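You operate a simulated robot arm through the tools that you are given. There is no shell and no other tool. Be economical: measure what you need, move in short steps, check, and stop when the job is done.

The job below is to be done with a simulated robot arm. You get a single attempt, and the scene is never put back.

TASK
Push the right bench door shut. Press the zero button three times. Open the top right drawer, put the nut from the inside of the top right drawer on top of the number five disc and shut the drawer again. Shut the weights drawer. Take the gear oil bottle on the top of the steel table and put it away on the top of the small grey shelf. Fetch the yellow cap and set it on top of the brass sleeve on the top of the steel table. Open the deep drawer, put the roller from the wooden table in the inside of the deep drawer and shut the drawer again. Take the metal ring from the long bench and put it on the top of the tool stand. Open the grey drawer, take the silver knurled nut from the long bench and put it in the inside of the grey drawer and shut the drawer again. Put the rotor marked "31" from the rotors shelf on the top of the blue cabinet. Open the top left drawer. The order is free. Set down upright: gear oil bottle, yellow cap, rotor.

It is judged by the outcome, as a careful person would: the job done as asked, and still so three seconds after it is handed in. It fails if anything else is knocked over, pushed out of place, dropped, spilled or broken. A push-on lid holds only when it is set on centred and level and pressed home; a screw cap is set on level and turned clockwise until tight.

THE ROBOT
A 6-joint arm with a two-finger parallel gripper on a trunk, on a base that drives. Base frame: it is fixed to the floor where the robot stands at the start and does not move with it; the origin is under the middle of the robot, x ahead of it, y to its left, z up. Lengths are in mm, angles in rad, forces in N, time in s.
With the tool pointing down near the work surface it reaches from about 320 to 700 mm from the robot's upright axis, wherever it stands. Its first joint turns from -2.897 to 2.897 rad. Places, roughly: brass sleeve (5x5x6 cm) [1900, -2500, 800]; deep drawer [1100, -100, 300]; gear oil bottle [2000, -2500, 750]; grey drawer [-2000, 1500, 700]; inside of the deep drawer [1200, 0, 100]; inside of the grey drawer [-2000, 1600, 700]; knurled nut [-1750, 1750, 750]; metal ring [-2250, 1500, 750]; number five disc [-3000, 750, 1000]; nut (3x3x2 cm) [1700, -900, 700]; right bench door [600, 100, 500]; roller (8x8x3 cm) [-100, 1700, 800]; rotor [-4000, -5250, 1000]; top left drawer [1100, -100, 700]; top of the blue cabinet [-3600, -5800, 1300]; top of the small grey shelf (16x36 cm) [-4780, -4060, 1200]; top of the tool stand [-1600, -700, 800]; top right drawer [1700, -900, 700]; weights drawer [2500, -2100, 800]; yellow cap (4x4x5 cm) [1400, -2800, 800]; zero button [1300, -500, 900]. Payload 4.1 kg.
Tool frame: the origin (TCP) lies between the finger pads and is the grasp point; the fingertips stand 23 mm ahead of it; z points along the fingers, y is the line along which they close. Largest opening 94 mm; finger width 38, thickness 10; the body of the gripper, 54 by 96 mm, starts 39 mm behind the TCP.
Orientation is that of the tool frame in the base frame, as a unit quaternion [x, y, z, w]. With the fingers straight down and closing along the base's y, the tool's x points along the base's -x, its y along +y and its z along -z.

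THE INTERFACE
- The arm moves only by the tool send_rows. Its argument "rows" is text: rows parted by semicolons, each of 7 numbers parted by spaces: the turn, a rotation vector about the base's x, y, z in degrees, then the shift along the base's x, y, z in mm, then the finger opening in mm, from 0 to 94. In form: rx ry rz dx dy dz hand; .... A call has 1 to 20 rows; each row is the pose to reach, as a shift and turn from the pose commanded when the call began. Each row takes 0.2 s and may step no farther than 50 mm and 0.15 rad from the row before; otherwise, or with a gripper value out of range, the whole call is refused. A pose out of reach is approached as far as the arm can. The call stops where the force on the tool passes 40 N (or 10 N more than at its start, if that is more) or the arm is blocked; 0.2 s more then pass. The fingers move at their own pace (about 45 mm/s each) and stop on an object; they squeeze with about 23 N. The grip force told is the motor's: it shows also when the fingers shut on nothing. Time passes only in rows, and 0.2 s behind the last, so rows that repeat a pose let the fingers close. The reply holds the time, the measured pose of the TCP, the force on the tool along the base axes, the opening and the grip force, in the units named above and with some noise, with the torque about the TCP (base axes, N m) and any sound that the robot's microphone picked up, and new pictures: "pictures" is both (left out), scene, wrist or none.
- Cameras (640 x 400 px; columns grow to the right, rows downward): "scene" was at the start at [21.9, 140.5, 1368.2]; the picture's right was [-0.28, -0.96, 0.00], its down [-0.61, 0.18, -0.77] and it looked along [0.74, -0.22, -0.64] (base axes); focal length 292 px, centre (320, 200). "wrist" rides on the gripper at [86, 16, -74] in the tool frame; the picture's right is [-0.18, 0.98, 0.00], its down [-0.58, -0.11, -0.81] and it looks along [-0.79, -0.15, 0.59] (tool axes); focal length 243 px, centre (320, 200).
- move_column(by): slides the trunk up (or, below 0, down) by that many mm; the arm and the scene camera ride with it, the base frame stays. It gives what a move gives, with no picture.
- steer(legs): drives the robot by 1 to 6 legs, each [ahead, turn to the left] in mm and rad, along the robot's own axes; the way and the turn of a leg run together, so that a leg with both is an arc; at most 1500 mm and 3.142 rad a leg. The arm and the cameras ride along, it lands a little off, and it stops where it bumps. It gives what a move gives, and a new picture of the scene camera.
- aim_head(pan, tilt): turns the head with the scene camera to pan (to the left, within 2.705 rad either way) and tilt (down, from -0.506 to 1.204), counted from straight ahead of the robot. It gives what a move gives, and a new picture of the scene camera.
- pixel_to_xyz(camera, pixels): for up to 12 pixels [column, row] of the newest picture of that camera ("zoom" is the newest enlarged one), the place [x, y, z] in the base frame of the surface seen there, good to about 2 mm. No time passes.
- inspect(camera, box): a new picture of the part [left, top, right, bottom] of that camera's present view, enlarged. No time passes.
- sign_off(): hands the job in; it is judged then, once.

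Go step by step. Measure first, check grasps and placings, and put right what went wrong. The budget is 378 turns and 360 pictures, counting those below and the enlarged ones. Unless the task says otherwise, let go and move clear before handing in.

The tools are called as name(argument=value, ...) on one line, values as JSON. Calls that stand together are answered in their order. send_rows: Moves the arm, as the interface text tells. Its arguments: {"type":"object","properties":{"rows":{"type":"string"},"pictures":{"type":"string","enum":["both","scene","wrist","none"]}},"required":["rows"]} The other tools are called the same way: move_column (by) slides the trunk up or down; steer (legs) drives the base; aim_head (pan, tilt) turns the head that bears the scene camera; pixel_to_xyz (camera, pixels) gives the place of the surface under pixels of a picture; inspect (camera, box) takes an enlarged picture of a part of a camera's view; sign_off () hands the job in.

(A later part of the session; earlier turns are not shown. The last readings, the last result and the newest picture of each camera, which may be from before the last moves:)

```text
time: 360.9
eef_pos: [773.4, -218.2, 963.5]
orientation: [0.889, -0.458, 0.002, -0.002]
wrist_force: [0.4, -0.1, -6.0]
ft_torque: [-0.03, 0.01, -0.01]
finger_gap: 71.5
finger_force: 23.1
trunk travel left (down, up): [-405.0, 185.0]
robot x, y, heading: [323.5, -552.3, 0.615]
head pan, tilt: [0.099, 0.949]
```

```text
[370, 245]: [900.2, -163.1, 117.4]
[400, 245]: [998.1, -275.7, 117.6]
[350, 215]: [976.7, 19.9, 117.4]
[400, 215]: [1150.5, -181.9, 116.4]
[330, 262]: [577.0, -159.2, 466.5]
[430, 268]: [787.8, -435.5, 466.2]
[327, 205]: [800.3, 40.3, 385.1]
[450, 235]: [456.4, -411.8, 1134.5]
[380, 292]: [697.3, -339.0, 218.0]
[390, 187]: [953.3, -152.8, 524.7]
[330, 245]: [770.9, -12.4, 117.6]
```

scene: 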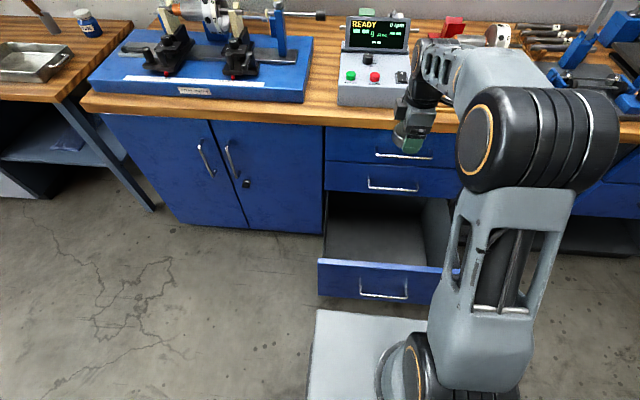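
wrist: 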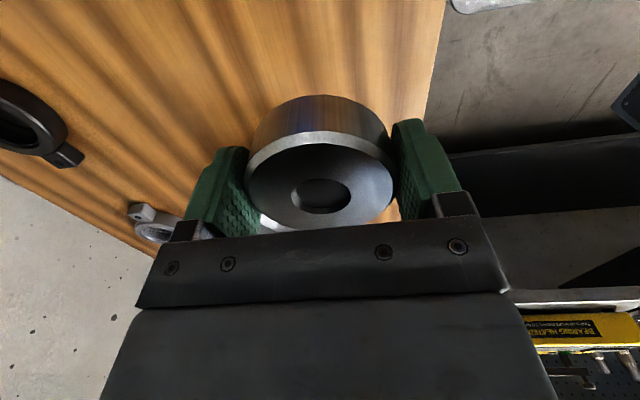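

Drawer floor z=117, free and wide. I move over its middle and lower the trunk.

send_rows(rows="0 0 0 27 -3 0 60; 0 0 0 53 -6 0 60", pictures="none")

move_column(by=-400)

aim_head(pan=0.25, tilt=0.95)

```text
time: 361.5
eef_pos: [824.5, -227.1, 963.7]
orientation: [0.889, -0.458, 0.002, -0.002]
wrist_force: [1.0, -0.6, -7.1]
ft_torque: [0.02, -0.05, 0.0]
finger_gap: 71.4
finger_force: 22.5
trunk travel left (down, up): [-405.0, 185.0]
robot x, y, heading: [324.5, -552.6, 0.613]
head pan, tilt: [0.099, 0.949]
```

```text
time: 365.3
eef_pos: [825.4, -226.7, 562.8]
orientation: [0.889, -0.458, 0.002, -0.002]
wrist_force: [1.1, -1.1, -7.7]
ft_torque: [-0.03, -0.05, 0.0]
finger_gap: 71.2
finger_force: 23.5
trunk travel left (down, up): [-5.0, 585.0]
robot x, y, heading: [322.5, -552.8, 0.613]
head pan, tilt: [0.099, 0.949]
```

```text
time: 366.0
eef_pos: [824.3, -226.3, 563.7]
orientation: [0.889, -0.458, 0.002, -0.002]
wrist_force: [-0.3, 0.2, -6.6]
ft_torque: [-0.01, 0.0, 0.0]
finger_gap: 71.5
finger_force: 23.0
trunk travel left (down, up): [-5.0, 585.0]
robot x, y, heading: [325.7, -547.8, 0.615]
head pan, tilt: [0.25, 0.949]
```

scene: 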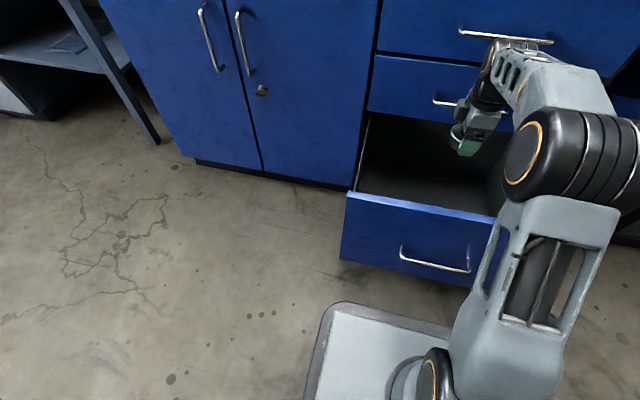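

I check elbow and wrist heights to foresee the forearm's clearance over the drawer front.

pixel_to_xyz(camera="scene", pixels=[[560, 125], [520, 160], [540, 85], [495, 60], [475, 100], [520, 230], [420, 360]])

```text
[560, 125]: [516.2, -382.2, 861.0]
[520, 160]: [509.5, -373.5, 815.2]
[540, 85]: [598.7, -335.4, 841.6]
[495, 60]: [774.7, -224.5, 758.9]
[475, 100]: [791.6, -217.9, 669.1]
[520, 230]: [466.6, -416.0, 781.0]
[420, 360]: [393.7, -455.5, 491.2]
```

The forearm should clear the front. I lower in stages, checking.

send_rows(rows="0 0 0 0 0 -45 60; 0 0 0 0 0 -90 60; 0 0 0 0 0 -135 60; 0 0 0 0 0 -180 60; 0 0 0 0 0 -220 60; 0 0 0 0 0 -260 60", pictures="scene")

```text
time: 367.4
eef_pos: [823.8, -225.4, 306.6]
orientation: [0.889, -0.458, 0.002, -0.002]
wrist_force: [-0.1, -0.1, -5.8]
ft_torque: [-0.01, -0.03, 0.04]
finger_gap: 71.2
finger_force: 22.9
trunk travel left (down, up): [-5.0, 585.0]
robot x, y, heading: [327.0, -551.7, 0.614]
head pan, tilt: [0.25, 0.949]
```

scene: 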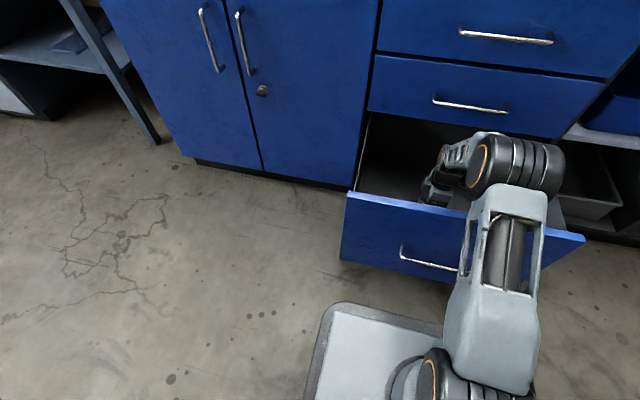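

The arm is going in. I check elbow and forearm heights near the front rim.

pixel_to_xyz(camera="scene", pixels=[[482, 165], [475, 185], [455, 150], [440, 185], [500, 215], [515, 150], [450, 210]])

```text
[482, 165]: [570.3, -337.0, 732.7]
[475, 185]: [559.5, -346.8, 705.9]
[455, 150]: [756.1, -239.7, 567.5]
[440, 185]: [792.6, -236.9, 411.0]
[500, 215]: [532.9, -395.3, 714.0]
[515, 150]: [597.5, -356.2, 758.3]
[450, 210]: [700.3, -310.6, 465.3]
```

Continuing down in smaller stages.

send_rows(rows="0 0 0 0 0 -40 60; 0 0 0 0 0 -80 60; 0 0 0 0 0 -110 60", pictures="scene")

```text
time: 368.2
eef_pos: [824.9, -223.9, 195.6]
orientation: [0.889, -0.458, 0.003, -0.003]
wrist_force: [0.8, -0.2, -6.3]
ft_torque: [-0.04, 0.02, 0.05]
finger_gap: 71.3
finger_force: 23.1
trunk travel left (down, up): [-5.0, 585.0]
robot x, y, heading: [324.6, -551.0, 0.608]
head pan, tilt: [0.25, 0.949]
```

scene: 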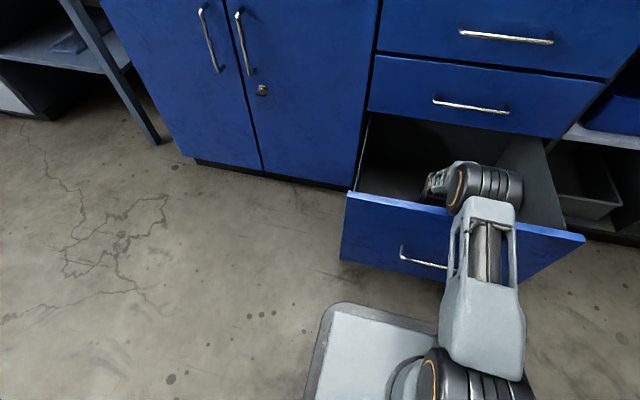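

pixel_to_xyz(camera="scene", pixels=[[458, 195], [452, 208], [470, 215], [440, 180], [500, 180], [445, 209], [455, 235]])

inspect(camera="scene", box=[380, 140, 560, 290])

```text
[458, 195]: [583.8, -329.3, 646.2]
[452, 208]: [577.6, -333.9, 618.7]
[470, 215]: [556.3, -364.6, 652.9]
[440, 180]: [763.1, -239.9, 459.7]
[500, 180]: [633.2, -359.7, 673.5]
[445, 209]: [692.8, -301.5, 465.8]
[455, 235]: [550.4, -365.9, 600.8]
```

```text
2.67 times, centred on (470, 215) of scene
```

zoom: 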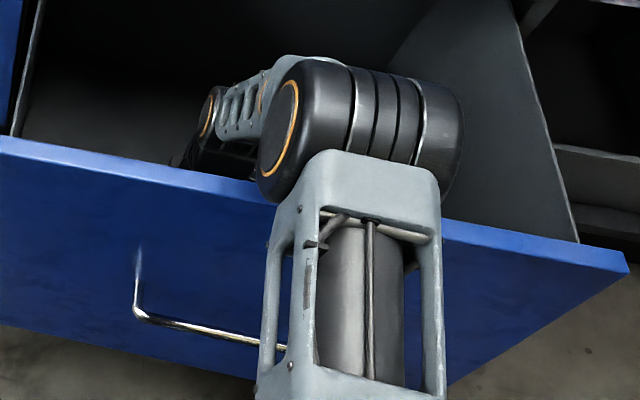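

The elbow still clears the rim by over 100 mm. I lower the last 50 mm gently.

send_rows(rows="0 0 0 0 0 -25 60; 0 0 0 0 0 -40 60; 0 0 0 0 0 -46 60; 0 0 0 0 0 -49 60; 0 0 0 0 0 -52 60; 0 0 0 0 0 -54 60", pictures="wrist")

```text
time: 369.6
eef_pos: [826.7, -225.2, 140.7]
orientation: [0.889, -0.459, 0.002, -0.002]
wrist_force: [0.4, -1.3, -3.6]
ft_torque: [-0.1, 0.08, 0.03]
finger_gap: 71.7
finger_force: 22.8
trunk travel left (down, up): [-5.0, 585.0]
robot x, y, heading: [325.6, -552.4, 0.616]
head pan, tilt: [0.25, 0.949]
```

wrist: 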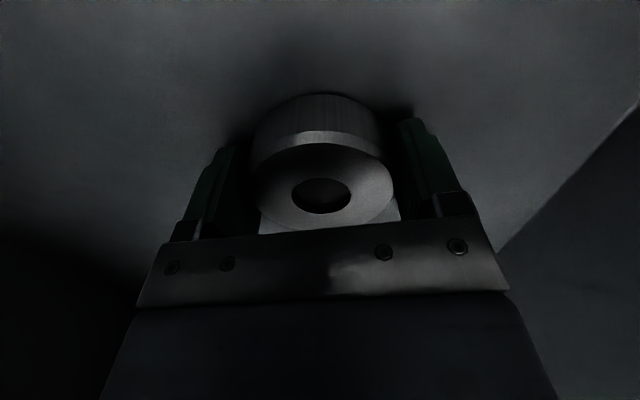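

It just touches the floor (load falling). I release and rise.

send_rows(rows="0 0 0 0 0 -1 60; 0 0 0 0 0 -1 80; 0 0 0 0 0 -1 92; 0 0 0 0 0 0 92; 0 0 0 0 0 20 92; 0 0 0 0 0 60 92; 0 0 0 0 0 105 92; 0 0 0 0 0 150 92; 0 0 0 0 0 195 92; 0 0 0 0 0 240 92; 0 0 0 0 0 285 60; 0 0 0 0 0 330 60; 0 0 0 0 0 375 60; 0 0 0 0 0 420 60")

```text
time: 372.6
eef_pos: [825.1, -228.4, 559.8]
orientation: [0.889, -0.458, 0.002, -0.002]
wrist_force: [0.6, -0.1, 1.1]
ft_torque: [0.0, 0.01, -0.04]
finger_gap: 59.8
finger_force: 0.1
trunk travel left (down, up): [-5.0, 585.0]
robot x, y, heading: [323.2, -555.5, 0.615]
head pan, tilt: [0.25, 0.949]
```

scene: 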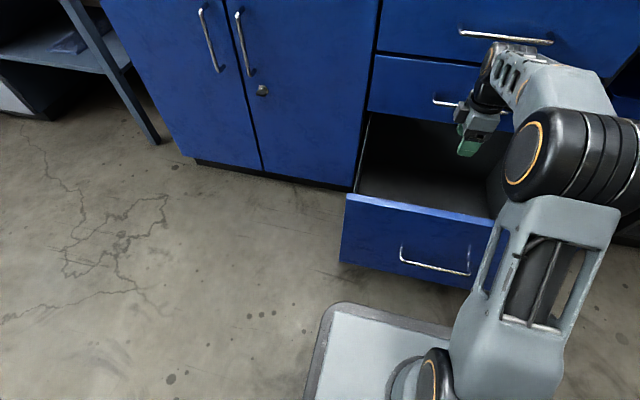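
wrist: 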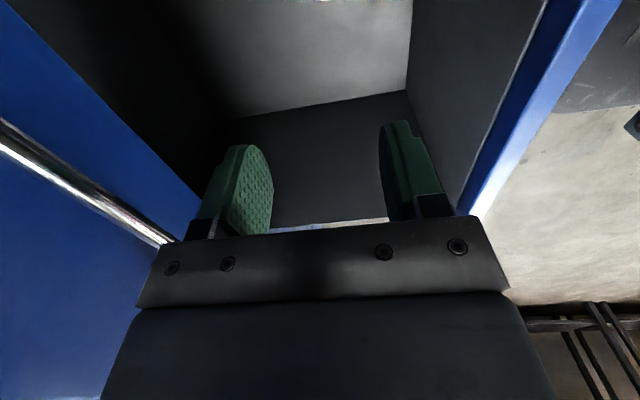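

The roller is in the drawer. I check the base's front before bringing the hand down in front of the handle.

pixel_to_xyz(camera="scene", pixels=[[335, 306], [400, 322], [445, 333], [320, 370], [430, 258], [402, 250], [468, 270], [360, 205]])

```text
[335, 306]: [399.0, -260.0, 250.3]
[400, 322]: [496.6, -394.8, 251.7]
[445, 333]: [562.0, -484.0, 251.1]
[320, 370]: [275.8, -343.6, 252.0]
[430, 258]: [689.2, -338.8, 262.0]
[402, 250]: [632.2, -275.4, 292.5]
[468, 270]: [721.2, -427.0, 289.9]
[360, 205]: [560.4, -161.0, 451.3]
```

Base top is z 251 with front at d≈172, so there's room. I bring the closed hand over the rim and down in front of the bar.

send_rows(rows="0 0 0 -32 -26 0 0; 0 0 0 -64 -52 0 0; 0 0 0 -97 -78 0 0; 0 0 0 -130 -104 0 0; 0 0 0 -162 -130 0 0; 0 0 0 -194 -155 0 0; 0 0 0 -194 -155 -45 0; 0 0 0 -194 -155 -90 0; 0 0 0 -194 -155 -135 0; 0 0 0 -194 -155 -180 0; 0 0 0 -194 -155 -225 0; 0 0 0 -194 -155 -265 0")

```text
time: 375.2
eef_pos: [632.2, -381.2, 295.8]
orientation: [0.889, -0.458, 0.002, -0.003]
wrist_force: [-0.8, 0.0, -0.4]
ft_torque: [0.0, 0.01, -0.02]
finger_gap: 0.2
finger_force: 22.9
trunk travel left (down, up): [-5.0, 585.0]
robot x, y, heading: [324.9, -551.0, 0.611]
head pan, tilt: [0.25, 0.949]
```

scene: 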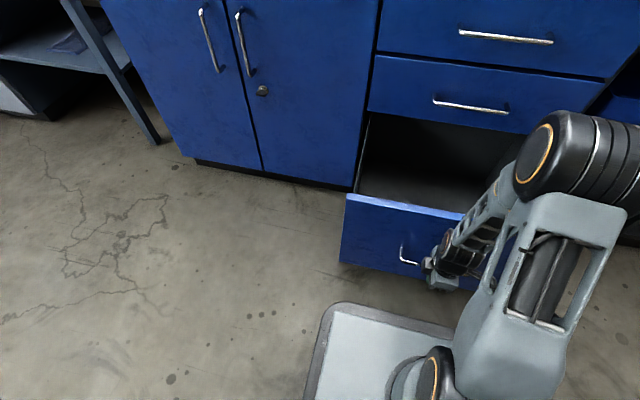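
wrist: 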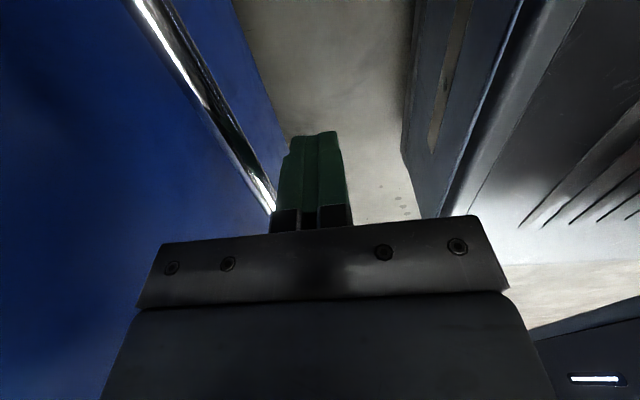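

The fingers stand before the bar. I push with the arm first.

send_rows(rows="0 0 0 24 17 0 0; 0 0 0 48 35 0 0; 0 0 0 76 55 0 0; 0 0 0 104 75 0 0; 0 0 0 132 95 0 0; 0 0 0 160 115 0 0; 0 0 0 188 136 0 0", pictures="scene")

```text
time: 376.8
eef_pos: [820.8, -243.7, 295.8]
orientation: [0.889, -0.458, 0.002, -0.003]
wrist_force: [0.1, -0.3, -0.3]
ft_torque: [-0.01, 0.03, 0.02]
finger_gap: 0.0
finger_force: 22.7
trunk travel left (down, up): [-5.0, 585.0]
robot x, y, heading: [325.6, -555.1, 0.616]
head pan, tilt: [0.25, 0.949]
```

scene: 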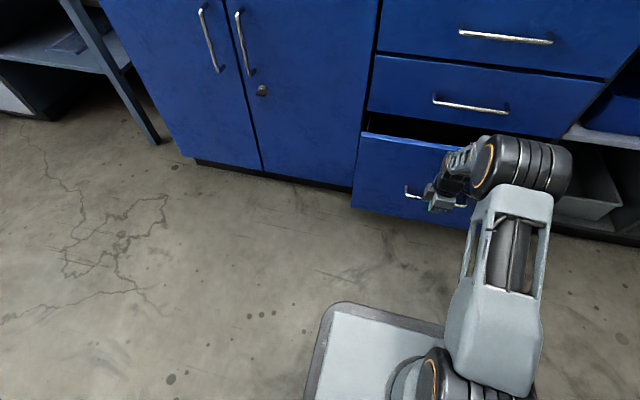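

The drawer is following. I drive forward 70 mm and then finish with the arm.

steer(legs=[[70, 0]])

send_rows(rows="0 0 0 12 9 0 0; 0 0 0 22 16 0 0; 0 0 0 28 20 0 0; 0 0 0 33 24 0 0; 0 0 0 37 27 0 0; 0 0 0 41 30 0 0; 0 0 0 45 33 0 0", pictures="scene")

```text
time: 377.8
eef_pos: [876.8, -204.5, 296.9]
orientation: [0.889, -0.457, 0.002, -0.003]
wrist_force: [0.0, 0.7, 0.2]
ft_torque: [0.02, 0.0, 0.01]
finger_gap: 0.1
finger_force: 23.4
trunk travel left (down, up): [-5.0, 585.0]
robot x, y, heading: [377.9, -508.6, 0.618]
head pan, tilt: [0.25, 0.949]
```

scene: 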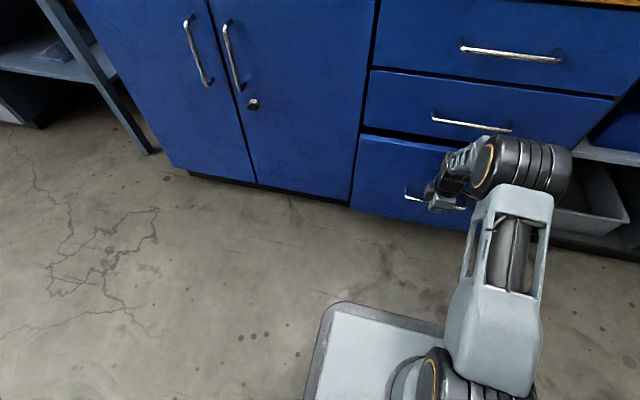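

```text
time: 379.1
eef_pos: [910.2, -179.7, 296.9]
orientation: [0.89, -0.457, -0.001, 0.005]
wrist_force: [-8.8, -6.0, 10.3]
ft_torque: [0.13, 0.15, 0.18]
finger_gap: 0.1
finger_force: 22.9
trunk travel left (down, up): [-5.0, 585.0]
robot x, y, heading: [380.6, -512.7, 0.612]
head pan, tilt: [0.25, 0.949]
stopped in row 6: the force on the tool passed its limit at 47 N (the readings are from after the stop); the commanded pose is now the measured one
```

scene: 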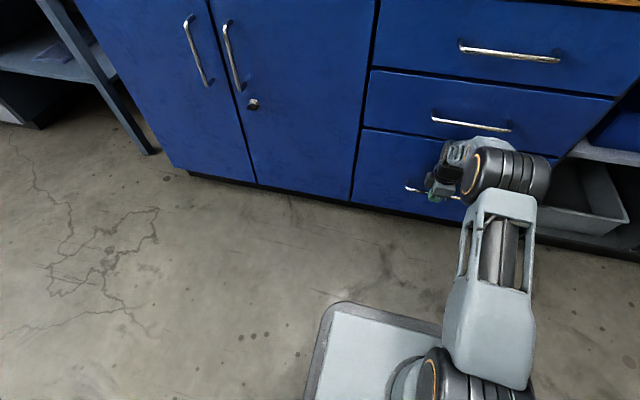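

Shut (TCP d 633, handle at its home). I back off and raise to the top-left drawer handle.

pixel_to_xyz(camera="scene", pixels=[[370, 170], [400, 150], [400, 100], [460, 46], [510, 52], [560, 58]])

send_rows(rows="0 0 0 -25 -18 0 0; 0 0 0 -50 -36 0 20; 0 0 0 -75 -54 0 40; 0 0 0 -90 -65 0 40", pictures="none")

move_column(by=475)

```text
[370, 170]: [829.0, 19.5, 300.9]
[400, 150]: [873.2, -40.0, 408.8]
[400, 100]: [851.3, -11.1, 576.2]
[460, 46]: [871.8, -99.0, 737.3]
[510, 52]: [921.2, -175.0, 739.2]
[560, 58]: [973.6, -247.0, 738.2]
```

```text
time: 380.1
eef_pos: [821.7, -244.6, 293.6]
orientation: [0.889, -0.458, 0.0, 0.005]
wrist_force: [0.6, -0.1, 0.7]
ft_torque: [0.0, 0.0, 0.02]
finger_gap: 40.0
finger_force: 0.1
trunk travel left (down, up): [-5.0, 585.0]
robot x, y, heading: [380.4, -507.3, 0.611]
head pan, tilt: [0.25, 0.949]
```

```text
refused: 475 is not a number from -400 to 400
```

The deep drawer front is flush (d≈684). I raise in two moves.

move_column(by=400)

move_column(by=70)

send_rows(rows="4.7 -6.5 0 0 0 0 40; 9.4 -13 0 0 0 0 40; 14.1 -19.5 0 0 0 0 40; 18.8 -26 0 0 0 -5 40; 23.5 -32.5 0 0 0 -10 40; 28.2 -39 0 0 0 -15 40; 33 -45.7 0 0 0 -22 40; 36.3 -50.3 0 0 0 -26 40; 36.3 -50.3 0 0 0 -26 40", pictures="wrist")

```text
time: 384.0
eef_pos: [821.6, -245.3, 693.4]
orientation: [0.889, -0.457, -0.001, 0.004]
wrist_force: [-0.5, 0.2, 1.0]
ft_torque: [0.03, 0.02, -0.02]
finger_gap: 40.1
finger_force: 0.2
trunk travel left (down, up): [-405.0, 185.0]
robot x, y, heading: [382.3, -513.0, 0.609]
head pan, tilt: [0.25, 0.949]
```

```text
time: 385.0
eef_pos: [821.7, -245.0, 763.6]
orientation: [0.889, -0.458, -0.002, 0.005]
wrist_force: [-0.5, 0.4, -0.3]
ft_torque: [-0.02, 0.0, 0.02]
finger_gap: 40.1
finger_force: 0.0
trunk travel left (down, up): [-475.0, 115.0]
robot x, y, heading: [382.0, -514.0, 0.61]
head pan, tilt: [0.25, 0.949]
```

```text
time: 387.0
eef_pos: [820.7, -244.4, 737.6]
orientation: [0.764, -0.393, 0.233, -0.457]
wrist_force: [-1.0, 0.3, 0.5]
ft_torque: [0.0, -0.01, 0.03]
finger_gap: 40.2
finger_force: 0.1
out of reach, approached as far as the arm can: row 3
trunk travel left (down, up): [-475.0, 115.0]
robot x, y, heading: [381.4, -512.7, 0.609]
head pan, tilt: [0.25, 0.949]
```

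wrist: 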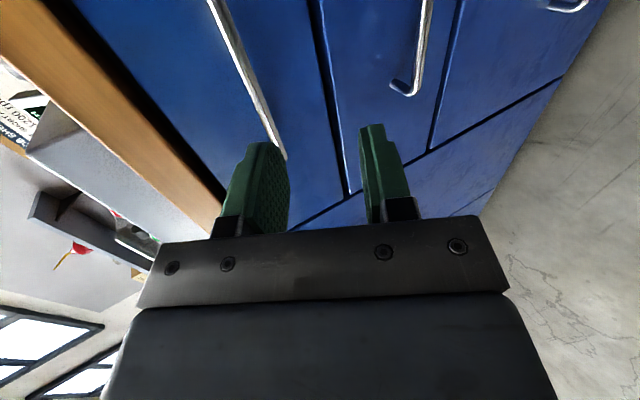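

The fingers aim at the bar; I advance slightly high, then settle and close.

send_rows(rows="0 0 0 32 23 6 40; 0 0 0 64 46 6 40; 0 0 0 85 61 6 40; 0 0 0 96 68 5 40; 0 0 0 97 69 2 40; 0 0 0 97 69 2 5; 0 0 0 97 69 2 5; 0 0 0 97 69 2 5; 0 0 0 97 69 2 5", pictures="wrist")

```text
time: 389.0
eef_pos: [916.0, -176.8, 738.0]
orientation: [0.766, -0.393, 0.231, -0.453]
wrist_force: [-5.6, -6.5, -17.0]
ft_torque: [-1.41, -0.82, 0.59]
finger_gap: 11.7
finger_force: 45.1
trunk travel left (down, up): [-475.0, 115.0]
robot x, y, heading: [383.9, -513.6, 0.606]
head pan, tilt: [0.25, 0.949]
```

wrist: 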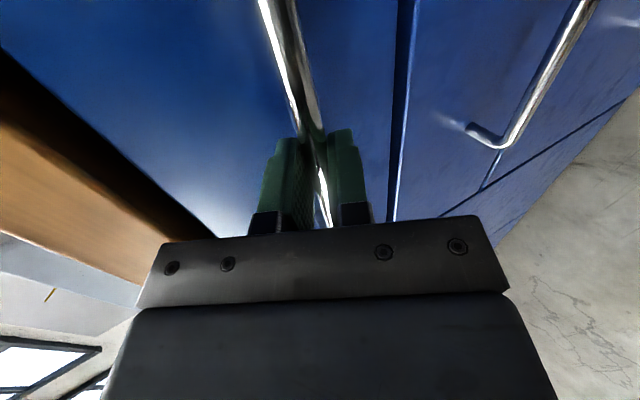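

Gripped. I pull it open by driving back 300 mm.

steer(legs=[[-300, 0]])

```text
time: 390.8
eef_pos: [730.6, -310.5, 737.4]
orientation: [0.765, -0.396, 0.233, -0.451]
wrist_force: [3.0, -6.4, 0.2]
ft_torque: [-1.17, -0.74, 1.35]
finger_gap: 11.8
finger_force: 45.1
trunk travel left (down, up): [-475.0, 115.0]
robot x, y, heading: [194.8, -647.4, 0.61]
head pan, tilt: [0.25, 0.949]
stopped in leg 1: the force on the tool passed its limit at 41 N (the readings are from after the stop); the commanded pose is now the measured one
```

scene: 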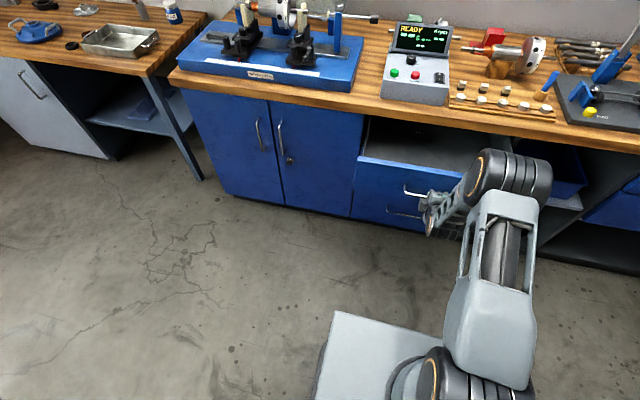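

Open by about 229 mm when the force limit came. I try pulling a bit more with the arm to see if that is its stop.

send_rows(rows="0 0 0 -5 -3.6 0 5; 0 0 0 -10 -7 0 5; 0 0 0 -16 -11.5 0 5; 0 0 0 -22 -16 0 5; 0 0 0 -28 -20 0 5", pictures="none")

```text
time: 391.9
eef_pos: [702.9, -329.9, 738.3]
orientation: [0.764, -0.398, 0.233, -0.451]
wrist_force: [4.9, -7.2, -5.5]
ft_torque: [-1.27, -0.87, 0.8]
finger_gap: 11.7
finger_force: 44.3
trunk travel left (down, up): [-475.0, 115.0]
robot x, y, heading: [195.6, -649.7, 0.609]
head pan, tilt: [0.25, 0.949]
```

It opened further to ~263 mm; ample. I release and withdraw, untilt and raise.

send_rows(rows="0 0 0 0 0 0 40; 0 0 0 0 0 0 40; 0 0 0 -24 -17 3 40; -4.7 6.5 0 -48 -34 6 40; -9.4 13 0 -72 -51 16 40; -14.1 19.5 0 -80 -58 36 40; -18.8 26 0 -80 -58 56 40; -23.5 32.5 0 -80 -58 76 40; -28.2 39 0 -80 -58 100 40; -33 45.7 0 -75 -54 125 40; -36.3 50.3 0 -70 -50 150 60", pictures="none")

aim_head(pan=0.0, tilt=0.7)

```text
time: 394.4
eef_pos: [630.9, -379.6, 886.8]
orientation: [0.888, -0.459, -0.001, 0.01]
wrist_force: [-0.6, -0.6, 0.2]
ft_torque: [0.01, -0.01, -0.02]
finger_gap: 60.0
finger_force: 0.0
out of reach, approached as far as the arm can: row 8
trunk travel left (down, up): [-475.0, 115.0]
robot x, y, heading: [191.1, -647.4, 0.61]
head pan, tilt: [0.25, 0.949]
```

```text
time: 395.1
eef_pos: [631.5, -381.7, 886.1]
orientation: [0.888, -0.459, 0.001, 0.01]
wrist_force: [-1.0, -0.5, 0.5]
ft_torque: [0.01, 0.02, 0.0]
finger_gap: 60.0
finger_force: 0.1
trunk travel left (down, up): [-475.0, 115.0]
robot x, y, heading: [193.2, -647.7, 0.609]
head pan, tilt: [0.0, 0.7]
```

scene: 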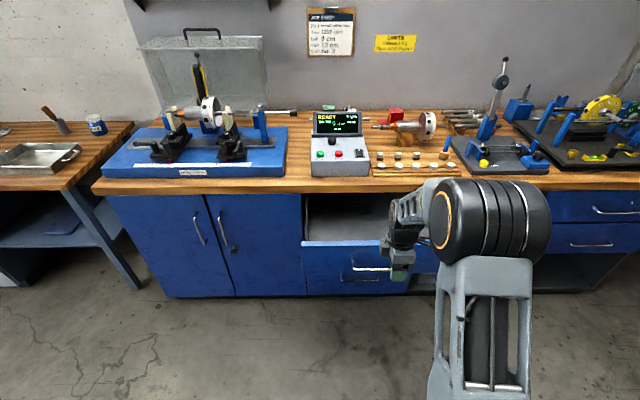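

The top left drawer stays open. Next the weights drawer: I raise a little and drive toward the blue cabinet.

move_column(by=100)

steer(legs=[[-200, 0], [0, -1.245], [1450, 0], [0, 0.25]])

aim_head(pan=0.2, tilt=0.5)

```text
time: 396.4
eef_pos: [629.8, -380.5, 986.6]
orientation: [0.888, -0.46, 0.0, 0.01]
wrist_force: [-1.0, 0.1, -0.5]
ft_torque: [0.0, 0.01, -0.01]
finger_gap: 60.3
finger_force: 0.1
trunk travel left (down, up): [-575.0, 15.0]
robot x, y, heading: [190.3, -643.7, 0.608]
head pan, tilt: [0.0, 0.7]
```

```text
time: 408.9
eef_pos: [1669.7, -1858.6, 986.9]
orientation: [-0.561, 0.828, 0.005, -0.009]
wrist_force: [-0.4, 0.4, 0.8]
ft_torque: [0.01, 0.01, 0.01]
finger_gap: 60.0
finger_force: 0.1
trunk travel left (down, up): [-575.0, 15.0]
robot x, y, heading: [1210.3, -1635.1, -0.39]
head pan, tilt: [0.0, 0.7]
```

scene: 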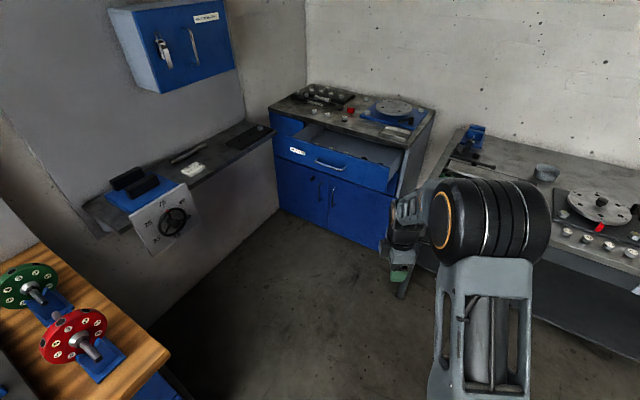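

```text
time: 409.6
eef_pos: [1669.1, -1857.5, 986.6]
orientation: [-0.56, 0.828, 0.005, -0.008]
wrist_force: [0.6, 0.0, -0.4]
ft_torque: [-0.01, 0.02, -0.02]
finger_gap: 59.9
finger_force: 0.0
trunk travel left (down, up): [-575.0, 15.0]
robot x, y, heading: [1212.5, -1633.4, -0.387]
head pan, tilt: [0.201, 0.499]
```

scene: 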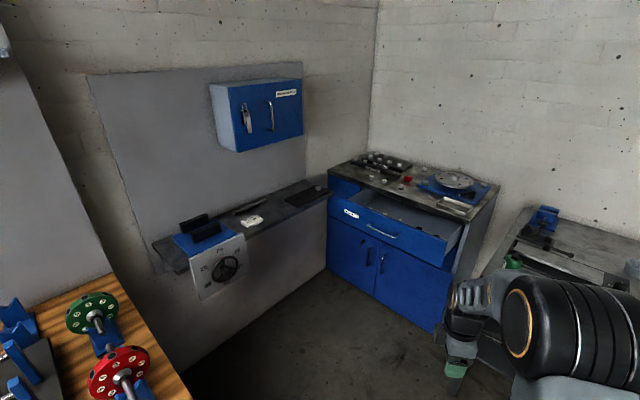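

The weights drawer stands open at (380,230). I enlarge and measure it.

inspect(camera="scene", box=[315, 140, 515, 300])

pixel_to_xyz(camera="scene", pixels=[[370, 227], [383, 235], [398, 240], [340, 200], [442, 252], [345, 212], [425, 250], [340, 230], [425, 290], [350, 255], [440, 215]])

```text
2.50 times, centred on (415, 220) of scene
```

zoom: 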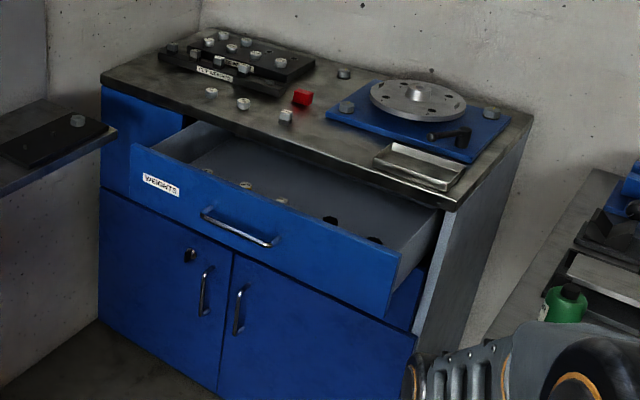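

```text
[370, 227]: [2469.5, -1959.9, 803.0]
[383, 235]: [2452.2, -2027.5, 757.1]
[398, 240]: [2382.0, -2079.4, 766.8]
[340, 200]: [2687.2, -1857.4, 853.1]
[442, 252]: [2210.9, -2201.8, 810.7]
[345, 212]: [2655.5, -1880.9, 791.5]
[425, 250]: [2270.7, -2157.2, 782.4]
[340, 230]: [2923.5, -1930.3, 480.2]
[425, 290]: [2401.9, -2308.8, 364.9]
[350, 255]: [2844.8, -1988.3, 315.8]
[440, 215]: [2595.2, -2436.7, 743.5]
```

The drawer face is ~197 mm out, closing along (0.585,-0.811). I measure the handle bar and the nearby obstacles.

pixel_to_xyz(camera="zoom", pixels=[[205, 216], [238, 233], [270, 245], [240, 200], [330, 250], [440, 205], [550, 300]])

pixel_to_xyz(camera="scene", pixels=[[195, 275], [205, 300], [240, 250], [175, 265], [515, 262], [150, 345], [330, 195]])

```text
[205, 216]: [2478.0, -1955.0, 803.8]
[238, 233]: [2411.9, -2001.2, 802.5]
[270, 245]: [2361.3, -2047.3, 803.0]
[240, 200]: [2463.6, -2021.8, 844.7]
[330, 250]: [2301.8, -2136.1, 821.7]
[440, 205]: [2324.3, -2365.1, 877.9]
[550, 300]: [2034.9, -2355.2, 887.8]
```

```text
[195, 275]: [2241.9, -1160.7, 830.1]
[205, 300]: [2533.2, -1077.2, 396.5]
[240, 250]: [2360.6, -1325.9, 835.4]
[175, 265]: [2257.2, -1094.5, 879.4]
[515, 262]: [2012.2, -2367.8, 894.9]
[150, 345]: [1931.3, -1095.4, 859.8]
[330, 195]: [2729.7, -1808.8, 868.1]
```

Bar centre (2417,-2000,803). I retract the hand, yaw it, and drive to stand before the weights drawer.

send_rows(rows="0 0 -8 -30 15 0 30; 0 0 -16 -60 30 0 0; 0 0 -24 -90 45 0 0; 0 0 -32 -125 61 0 0; 0 0 -40 -125 61 0 0; 0 0 -48 -125 61 0 0; 0 0 -56 -125 61 0 0; 0 0 -64 -125 61 0 0; 0 0 -72 -125 61 0 0; 0 0 -80 -125 61 0 0; 0 0 -88 -125 61 0 0; 0 0 -90 -125 61 0 0", pictures="none")

steer(legs=[[0, 0.374], [940, 0], [0, -0.932]])

aim_head(pan=0.1, tilt=0.7)

```text
time: 412.2
eef_pos: [1543.8, -1796.0, 987.4]
orientation: [0.191, 0.982, 0.009, -0.002]
wrist_force: [0.3, 0.0, -0.4]
ft_torque: [-0.02, 0.01, 0.0]
finger_gap: 0.0
finger_force: 22.6
trunk travel left (down, up): [-575.0, 15.0]
robot x, y, heading: [1211.9, -1637.1, -0.39]
head pan, tilt: [0.201, 0.499]
```

```text
time: 420.7
eef_pos: [2344.2, -1969.5, 986.6]
orientation: [0.461, 0.887, 0.009, 0.001]
wrist_force: [0.2, 0.5, 0.0]
ft_torque: [-0.03, 0.03, 0.02]
finger_gap: 0.1
finger_force: 22.6
trunk travel left (down, up): [-575.0, 15.0]
robot x, y, heading: [2154.0, -1650.4, -0.97]
head pan, tilt: [0.201, 0.499]
```

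scene: 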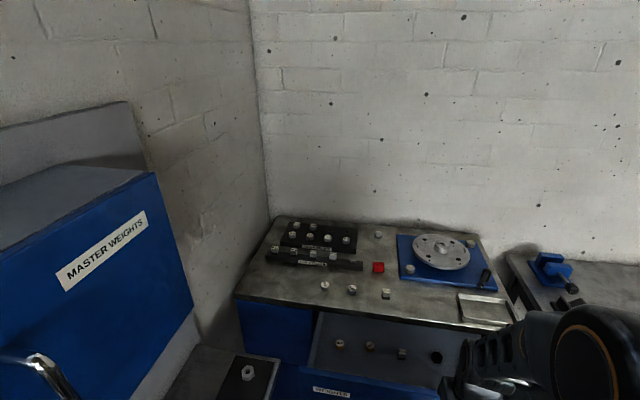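

```text
time: 421.5
eef_pos: [2344.5, -1969.6, 987.1]
orientation: [0.462, 0.887, 0.009, 0.001]
wrist_force: [0.0, 0.5, 0.4]
ft_torque: [-0.01, 0.01, -0.04]
finger_gap: 0.0
finger_force: 22.8
trunk travel left (down, up): [-575.0, 15.0]
robot x, y, heading: [2155.0, -1648.8, -0.974]
head pan, tilt: [0.099, 0.7]
```

scene: 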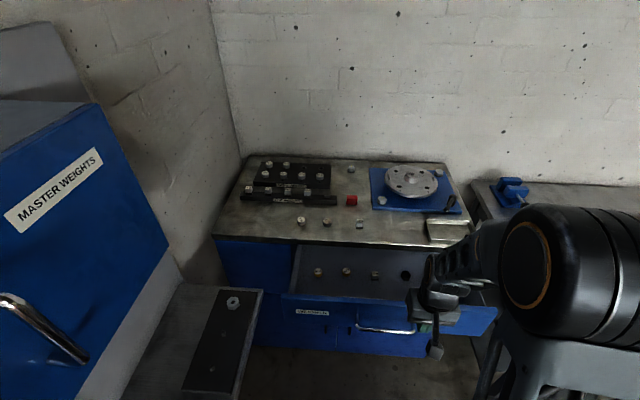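

The handle is at (385,330); the hand is just before it. I align with its middle and lower the trunk to handle height.

send_rows(rows="0 0 0 16 12 0 0; 0 0 0 33 24 0 0", pictures="none")

move_column(by=-185)

inspect(camera="wrist", box=[0, 0, 640, 400])

```text
time: 422.1
eef_pos: [2377.1, -1944.3, 987.5]
orientation: [0.462, 0.887, 0.009, 0.001]
wrist_force: [0.2, -0.2, -0.1]
ft_torque: [-0.01, -0.01, -0.01]
finger_gap: 0.0
finger_force: 23.1
trunk travel left (down, up): [-575.0, 15.0]
robot x, y, heading: [2156.4, -1652.9, -0.967]
head pan, tilt: [0.099, 0.7]
```

```text
time: 424.1
eef_pos: [2377.7, -1945.7, 802.8]
orientation: [0.461, 0.887, 0.01, 0.0]
wrist_force: [-0.2, 0.2, 0.4]
ft_torque: [0.01, 0.0, 0.03]
finger_gap: 0.0
finger_force: 23.3
trunk travel left (down, up): [-390.0, 200.0]
robot x, y, heading: [2155.0, -1649.5, -0.969]
head pan, tilt: [0.099, 0.7]
```

```text
1.00 times, centred on (320, 200) of wrist (not enlarged: the box is as wide or as high as the picture)
```

zoom: 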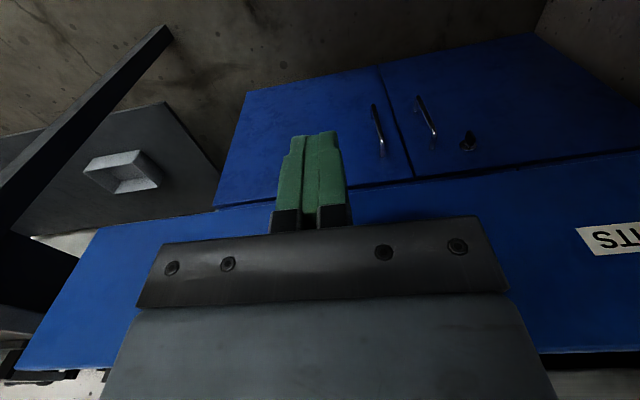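

I push the drawer shut along the closing direction.

send_rows(rows="0 0 0 12 -16 0 0; 0 0 0 26 -36 0 0; 0 0 0 44 -61 0 0; 0 0 0 64 -89 0 0; 0 0 0 84 -117 0 0; 0 0 0 104 -145 0 0; 0 0 0 122 -169 0 0; 0 0 0 132 -183 0 0; 0 0 0 137 -190 0 0; 0 0 0 140 -194 0 0; 0 0 0 143 -198 0 0; 0 0 0 146 -202 0 0; 0 0 0 149 -206 0 0")

```text
time: 426.9
eef_pos: [2521.4, -2143.8, 802.0]
orientation: [0.461, 0.887, 0.013, -0.006]
wrist_force: [-11.5, 16.0, 15.2]
ft_torque: [-0.11, -0.3, 0.17]
finger_gap: 0.0
finger_force: 23.1
trunk travel left (down, up): [-390.0, 200.0]
robot x, y, heading: [2156.9, -1650.3, -0.969]
head pan, tilt: [0.099, 0.7]
stopped in row 13: the force on the tool passed its limit at 46 N (the readings are from after the stop); the commanded pose is now the measured one
```

scene: 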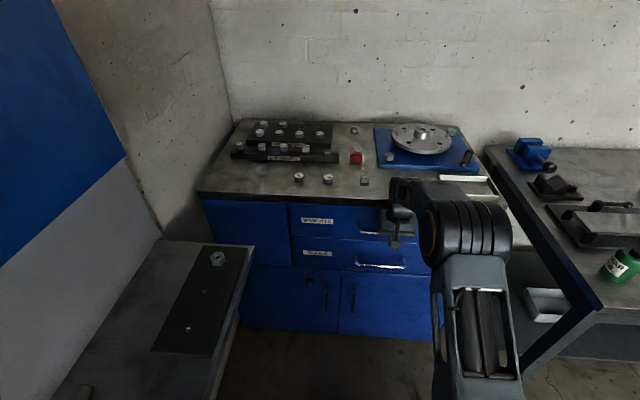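
wrist: 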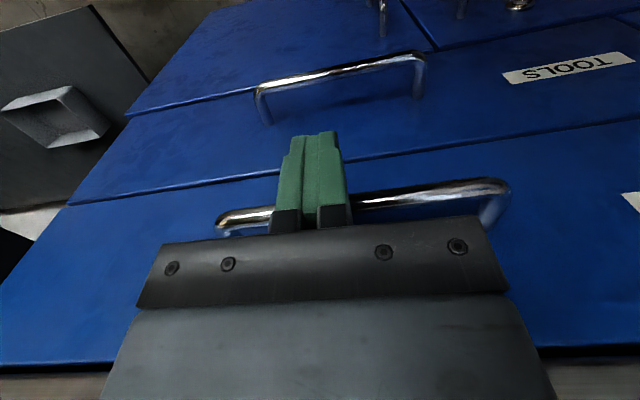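

It looks shut; I verify the face against the tools drawer below.

pixel_to_xyz(camera="scene", pixels=[[305, 230], [345, 213], [305, 262], [340, 258], [235, 230], [300, 300]])

send_rows(rows="0 0 0 -20 28 0 0; 0 0 0 -45 62 0 0; 0 0 0 -70 97 20 30; 0 0 0 -95 131 50 60; 0 0 0 -120 166 80 60; 0 0 0 -140 194 110 60", pictures="none")

```text
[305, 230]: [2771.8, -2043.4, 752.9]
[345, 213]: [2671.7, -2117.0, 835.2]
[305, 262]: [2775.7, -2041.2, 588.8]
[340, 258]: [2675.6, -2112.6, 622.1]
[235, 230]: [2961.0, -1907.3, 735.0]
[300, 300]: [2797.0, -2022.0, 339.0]
```

```text
refused: row 4 steps farther than a row can; nothing moved
```

Both faces at s≈3279: shut. I retract and raise.

send_rows(rows="0 0 0 -20 28 0 0; 0 0 0 -45 62 0 0; 0 0 0 -66 92 15 30; 0 0 0 -88 122 35 60; 0 0 0 -110 152 55 60; 0 0 0 -130 180 75 60", pictures="none")

move_column(by=130)

aim_head(pan=-0.7, tilt=0.6)

```text
time: 428.3
eef_pos: [2393.1, -1962.6, 874.6]
orientation: [0.461, 0.887, 0.012, -0.006]
wrist_force: [0.9, 0.1, -0.9]
ft_torque: [-0.02, 0.01, 0.01]
finger_gap: 60.1
finger_force: 0.0
trunk travel left (down, up): [-390.0, 200.0]
robot x, y, heading: [2153.9, -1647.3, -0.97]
head pan, tilt: [0.099, 0.7]
```

```text
time: 429.9
eef_pos: [2392.1, -1963.3, 1004.3]
orientation: [0.462, 0.887, 0.012, -0.007]
wrist_force: [0.1, 0.0, -0.4]
ft_torque: [-0.02, 0.01, -0.02]
finger_gap: 60.1
finger_force: 0.1
trunk travel left (down, up): [-520.0, 70.0]
robot x, y, heading: [2155.4, -1649.6, -0.968]
head pan, tilt: [0.099, 0.7]
```

```text
time: 431.0
eef_pos: [2393.2, -1963.8, 1005.6]
orientation: [0.462, 0.887, 0.012, -0.007]
wrist_force: [0.2, -0.4, 0.0]
ft_torque: [-0.01, 0.0, 0.01]
finger_gap: 59.6
finger_force: 0.0
trunk travel left (down, up): [-520.0, 70.0]
robot x, y, heading: [2158.4, -1651.9, -0.971]
head pan, tilt: [-0.7, 0.6]
```

scene: 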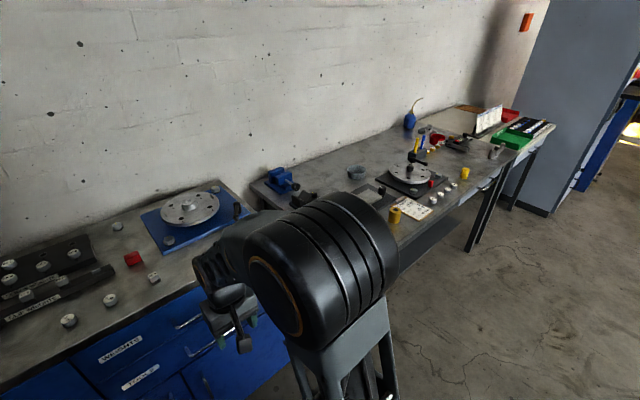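

The steel table runs to the right with a brass piece (395,214) and yellow piece (466,173). I enlarge and measure.

inspect(camera="scene", box=[340, 90, 560, 250])

pixel_to_xyz(camera="scene", pixels=[[395, 210], [395, 222], [466, 168], [466, 178], [410, 235], [440, 212], [480, 185], [493, 152], [400, 243], [414, 208]])

```text
2.50 times, centred on (450, 170) of scene
```

zoom: 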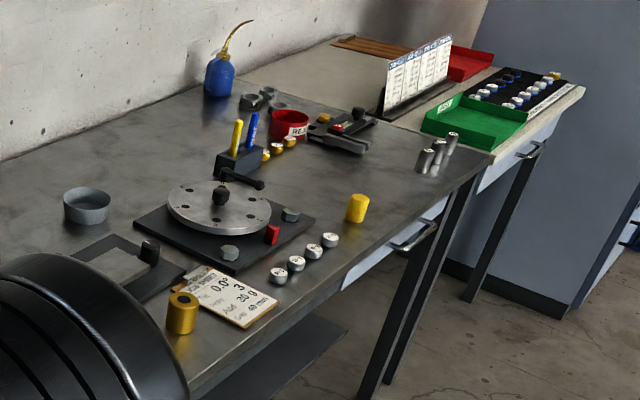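

```text
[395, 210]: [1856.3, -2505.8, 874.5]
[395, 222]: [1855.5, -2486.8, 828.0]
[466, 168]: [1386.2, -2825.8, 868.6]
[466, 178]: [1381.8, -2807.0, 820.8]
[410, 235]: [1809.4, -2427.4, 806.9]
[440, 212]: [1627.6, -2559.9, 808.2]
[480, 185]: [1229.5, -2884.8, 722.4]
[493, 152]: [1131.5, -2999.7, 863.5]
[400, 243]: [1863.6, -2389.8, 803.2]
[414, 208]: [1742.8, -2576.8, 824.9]
```

Brass sleeve at (1856,-2505), top 874; yellow cap at (1386,-2826), top 868. I drive along to a spot facing the table between them.

steer(legs=[[0, -1.546], [1030, 0], [0, 1.57]])

aim_head(pan=0.25, tilt=0.7)

```text
time: 443.8
eef_pos: [1557.9, -2544.2, 1004.9]
orientation: [0.464, 0.886, 0.012, -0.007]
wrist_force: [0.1, 0.0, -1.0]
ft_torque: [0.0, -0.03, 0.01]
finger_gap: 60.2
finger_force: 0.1
trunk travel left (down, up): [-520.0, 70.0]
robot x, y, heading: [1323.8, -2232.0, -0.973]
head pan, tilt: [-0.7, 0.6]
```

scene: 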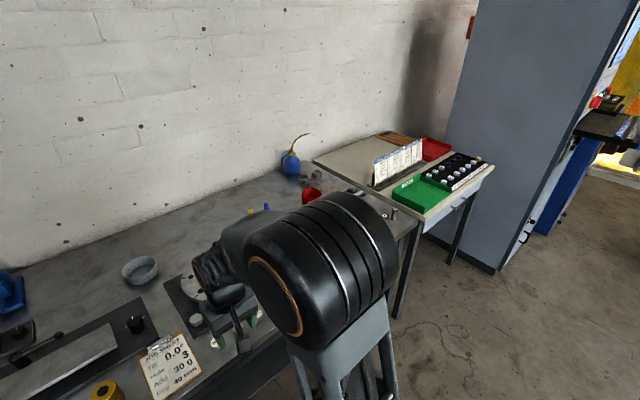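

```text
time: 445.1
eef_pos: [1558.1, -2542.9, 1005.7]
orientation: [0.464, 0.886, 0.013, -0.006]
wrist_force: [0.3, -0.1, -0.1]
ft_torque: [-0.02, -0.03, -0.02]
finger_gap: 59.8
finger_force: 0.0
trunk travel left (down, up): [-520.0, 70.0]
robot x, y, heading: [1321.0, -2227.7, -0.976]
head pan, tilt: [0.25, 0.7]
```

scene: 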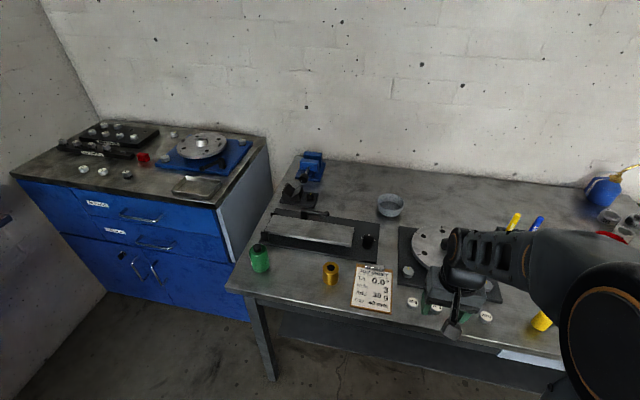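

I enlarge the sleeve and bottle.

inspect(camera="scene", box=[230, 230, 390, 330])

pixel_to_xyz(camera="zoom", pixels=[[403, 132], [403, 122], [403, 145], [377, 135], [432, 137], [403, 178], [120, 70], [120, 130], [90, 110], [155, 110], [430, 170], [260, 200]])

```text
4.00 times, centred on (310, 280) of scene
```

zoom: 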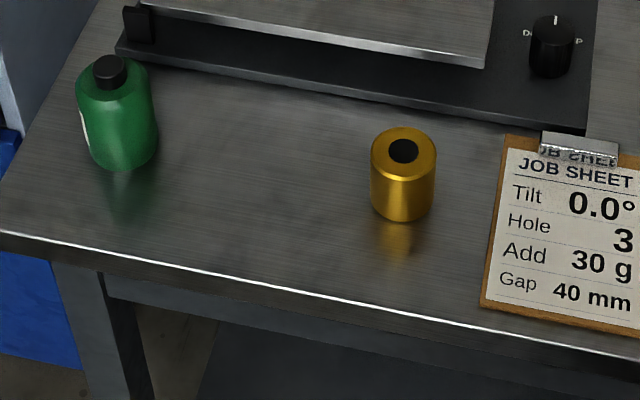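

```text
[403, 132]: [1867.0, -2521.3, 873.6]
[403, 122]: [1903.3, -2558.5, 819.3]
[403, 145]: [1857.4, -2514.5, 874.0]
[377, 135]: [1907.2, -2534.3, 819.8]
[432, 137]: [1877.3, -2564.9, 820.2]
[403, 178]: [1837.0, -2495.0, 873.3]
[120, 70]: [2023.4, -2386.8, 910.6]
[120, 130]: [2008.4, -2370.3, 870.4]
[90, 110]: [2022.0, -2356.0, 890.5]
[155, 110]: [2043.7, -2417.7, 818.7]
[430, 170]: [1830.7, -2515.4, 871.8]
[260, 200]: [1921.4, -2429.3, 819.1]
```

Sleeve top z 874, table 819. Now to the cap: I bring the hand over toward it, raising the arm, then lowering the trunk for better reach.

send_rows(rows="0 0 0 -20 -20 30 60; 0 0 0 -40 -45 60 60; 0 0 0 -65 -75 90 60; 0 0 0 -90 -105 120 60; 0 0 0 -115 -140 150 60; 0 0 0 -140 -175 165 60; 0 0 0 -155 -215 170 60; 0 0 0 -165 -250 170 60", pictures="none")

move_column(by=-200)

inspect(camera="wrist", box=[0, 0, 640, 400])

```text
refused: row 5 steps farther than a row can; nothing moved
```

```text
time: 447.2
eef_pos: [1558.0, -2542.9, 805.3]
orientation: [0.464, 0.885, 0.012, -0.006]
wrist_force: [0.7, -0.3, 0.0]
ft_torque: [0.01, -0.01, 0.03]
finger_gap: 59.9
finger_force: 0.0
trunk travel left (down, up): [-320.0, 270.0]
robot x, y, heading: [1325.8, -2230.9, -0.973]
head pan, tilt: [0.25, 0.7]
```

```text
1.00 times, centred on (320, 200) of wrist (not enlarged: the box is as wide or as high as the picture)
```

zoom: 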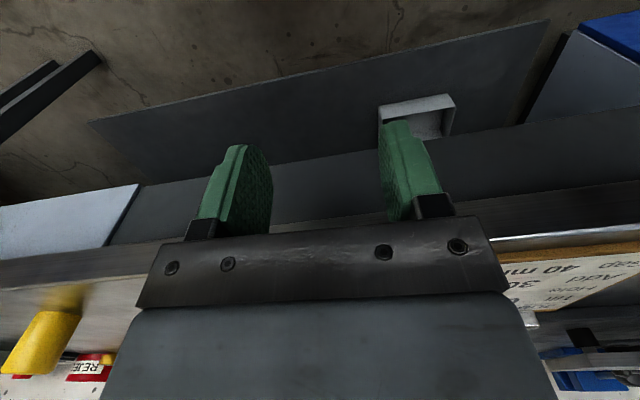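

That row was refused, so the hand sank in front of the table edge, touching nothing. I raise it with the arm now.

send_rows(rows="0 0 0 0 0 45 60; 0 0 0 0 0 90 60; 0 0 0 0 0 135 60; 0 0 0 0 0 180 60; 0 0 0 -25 -25 200 60; 0 0 0 -50 -55 200 60; 0 0 0 -75 -90 200 60; 0 0 0 -100 -125 200 60; 0 0 0 -125 -160 200 60; 0 0 0 -145 -200 200 60; 0 0 0 -160 -240 200 60; 0 0 0 -170 -265 200 60")

```text
time: 449.8
eef_pos: [1385.7, -2808.5, 1006.3]
orientation: [0.464, 0.886, 0.013, -0.006]
wrist_force: [0.3, 1.0, 1.1]
ft_torque: [0.03, 0.0, -0.02]
finger_gap: 60.1
finger_force: 0.0
trunk travel left (down, up): [-320.0, 270.0]
robot x, y, heading: [1321.4, -2229.3, -0.97]
head pan, tilt: [0.25, 0.7]
```

scene: 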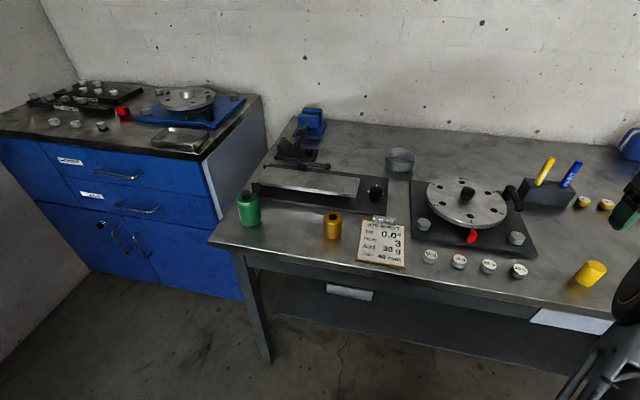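
wrist: 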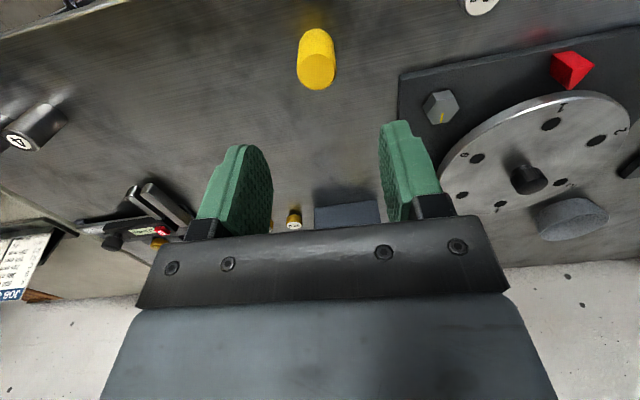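

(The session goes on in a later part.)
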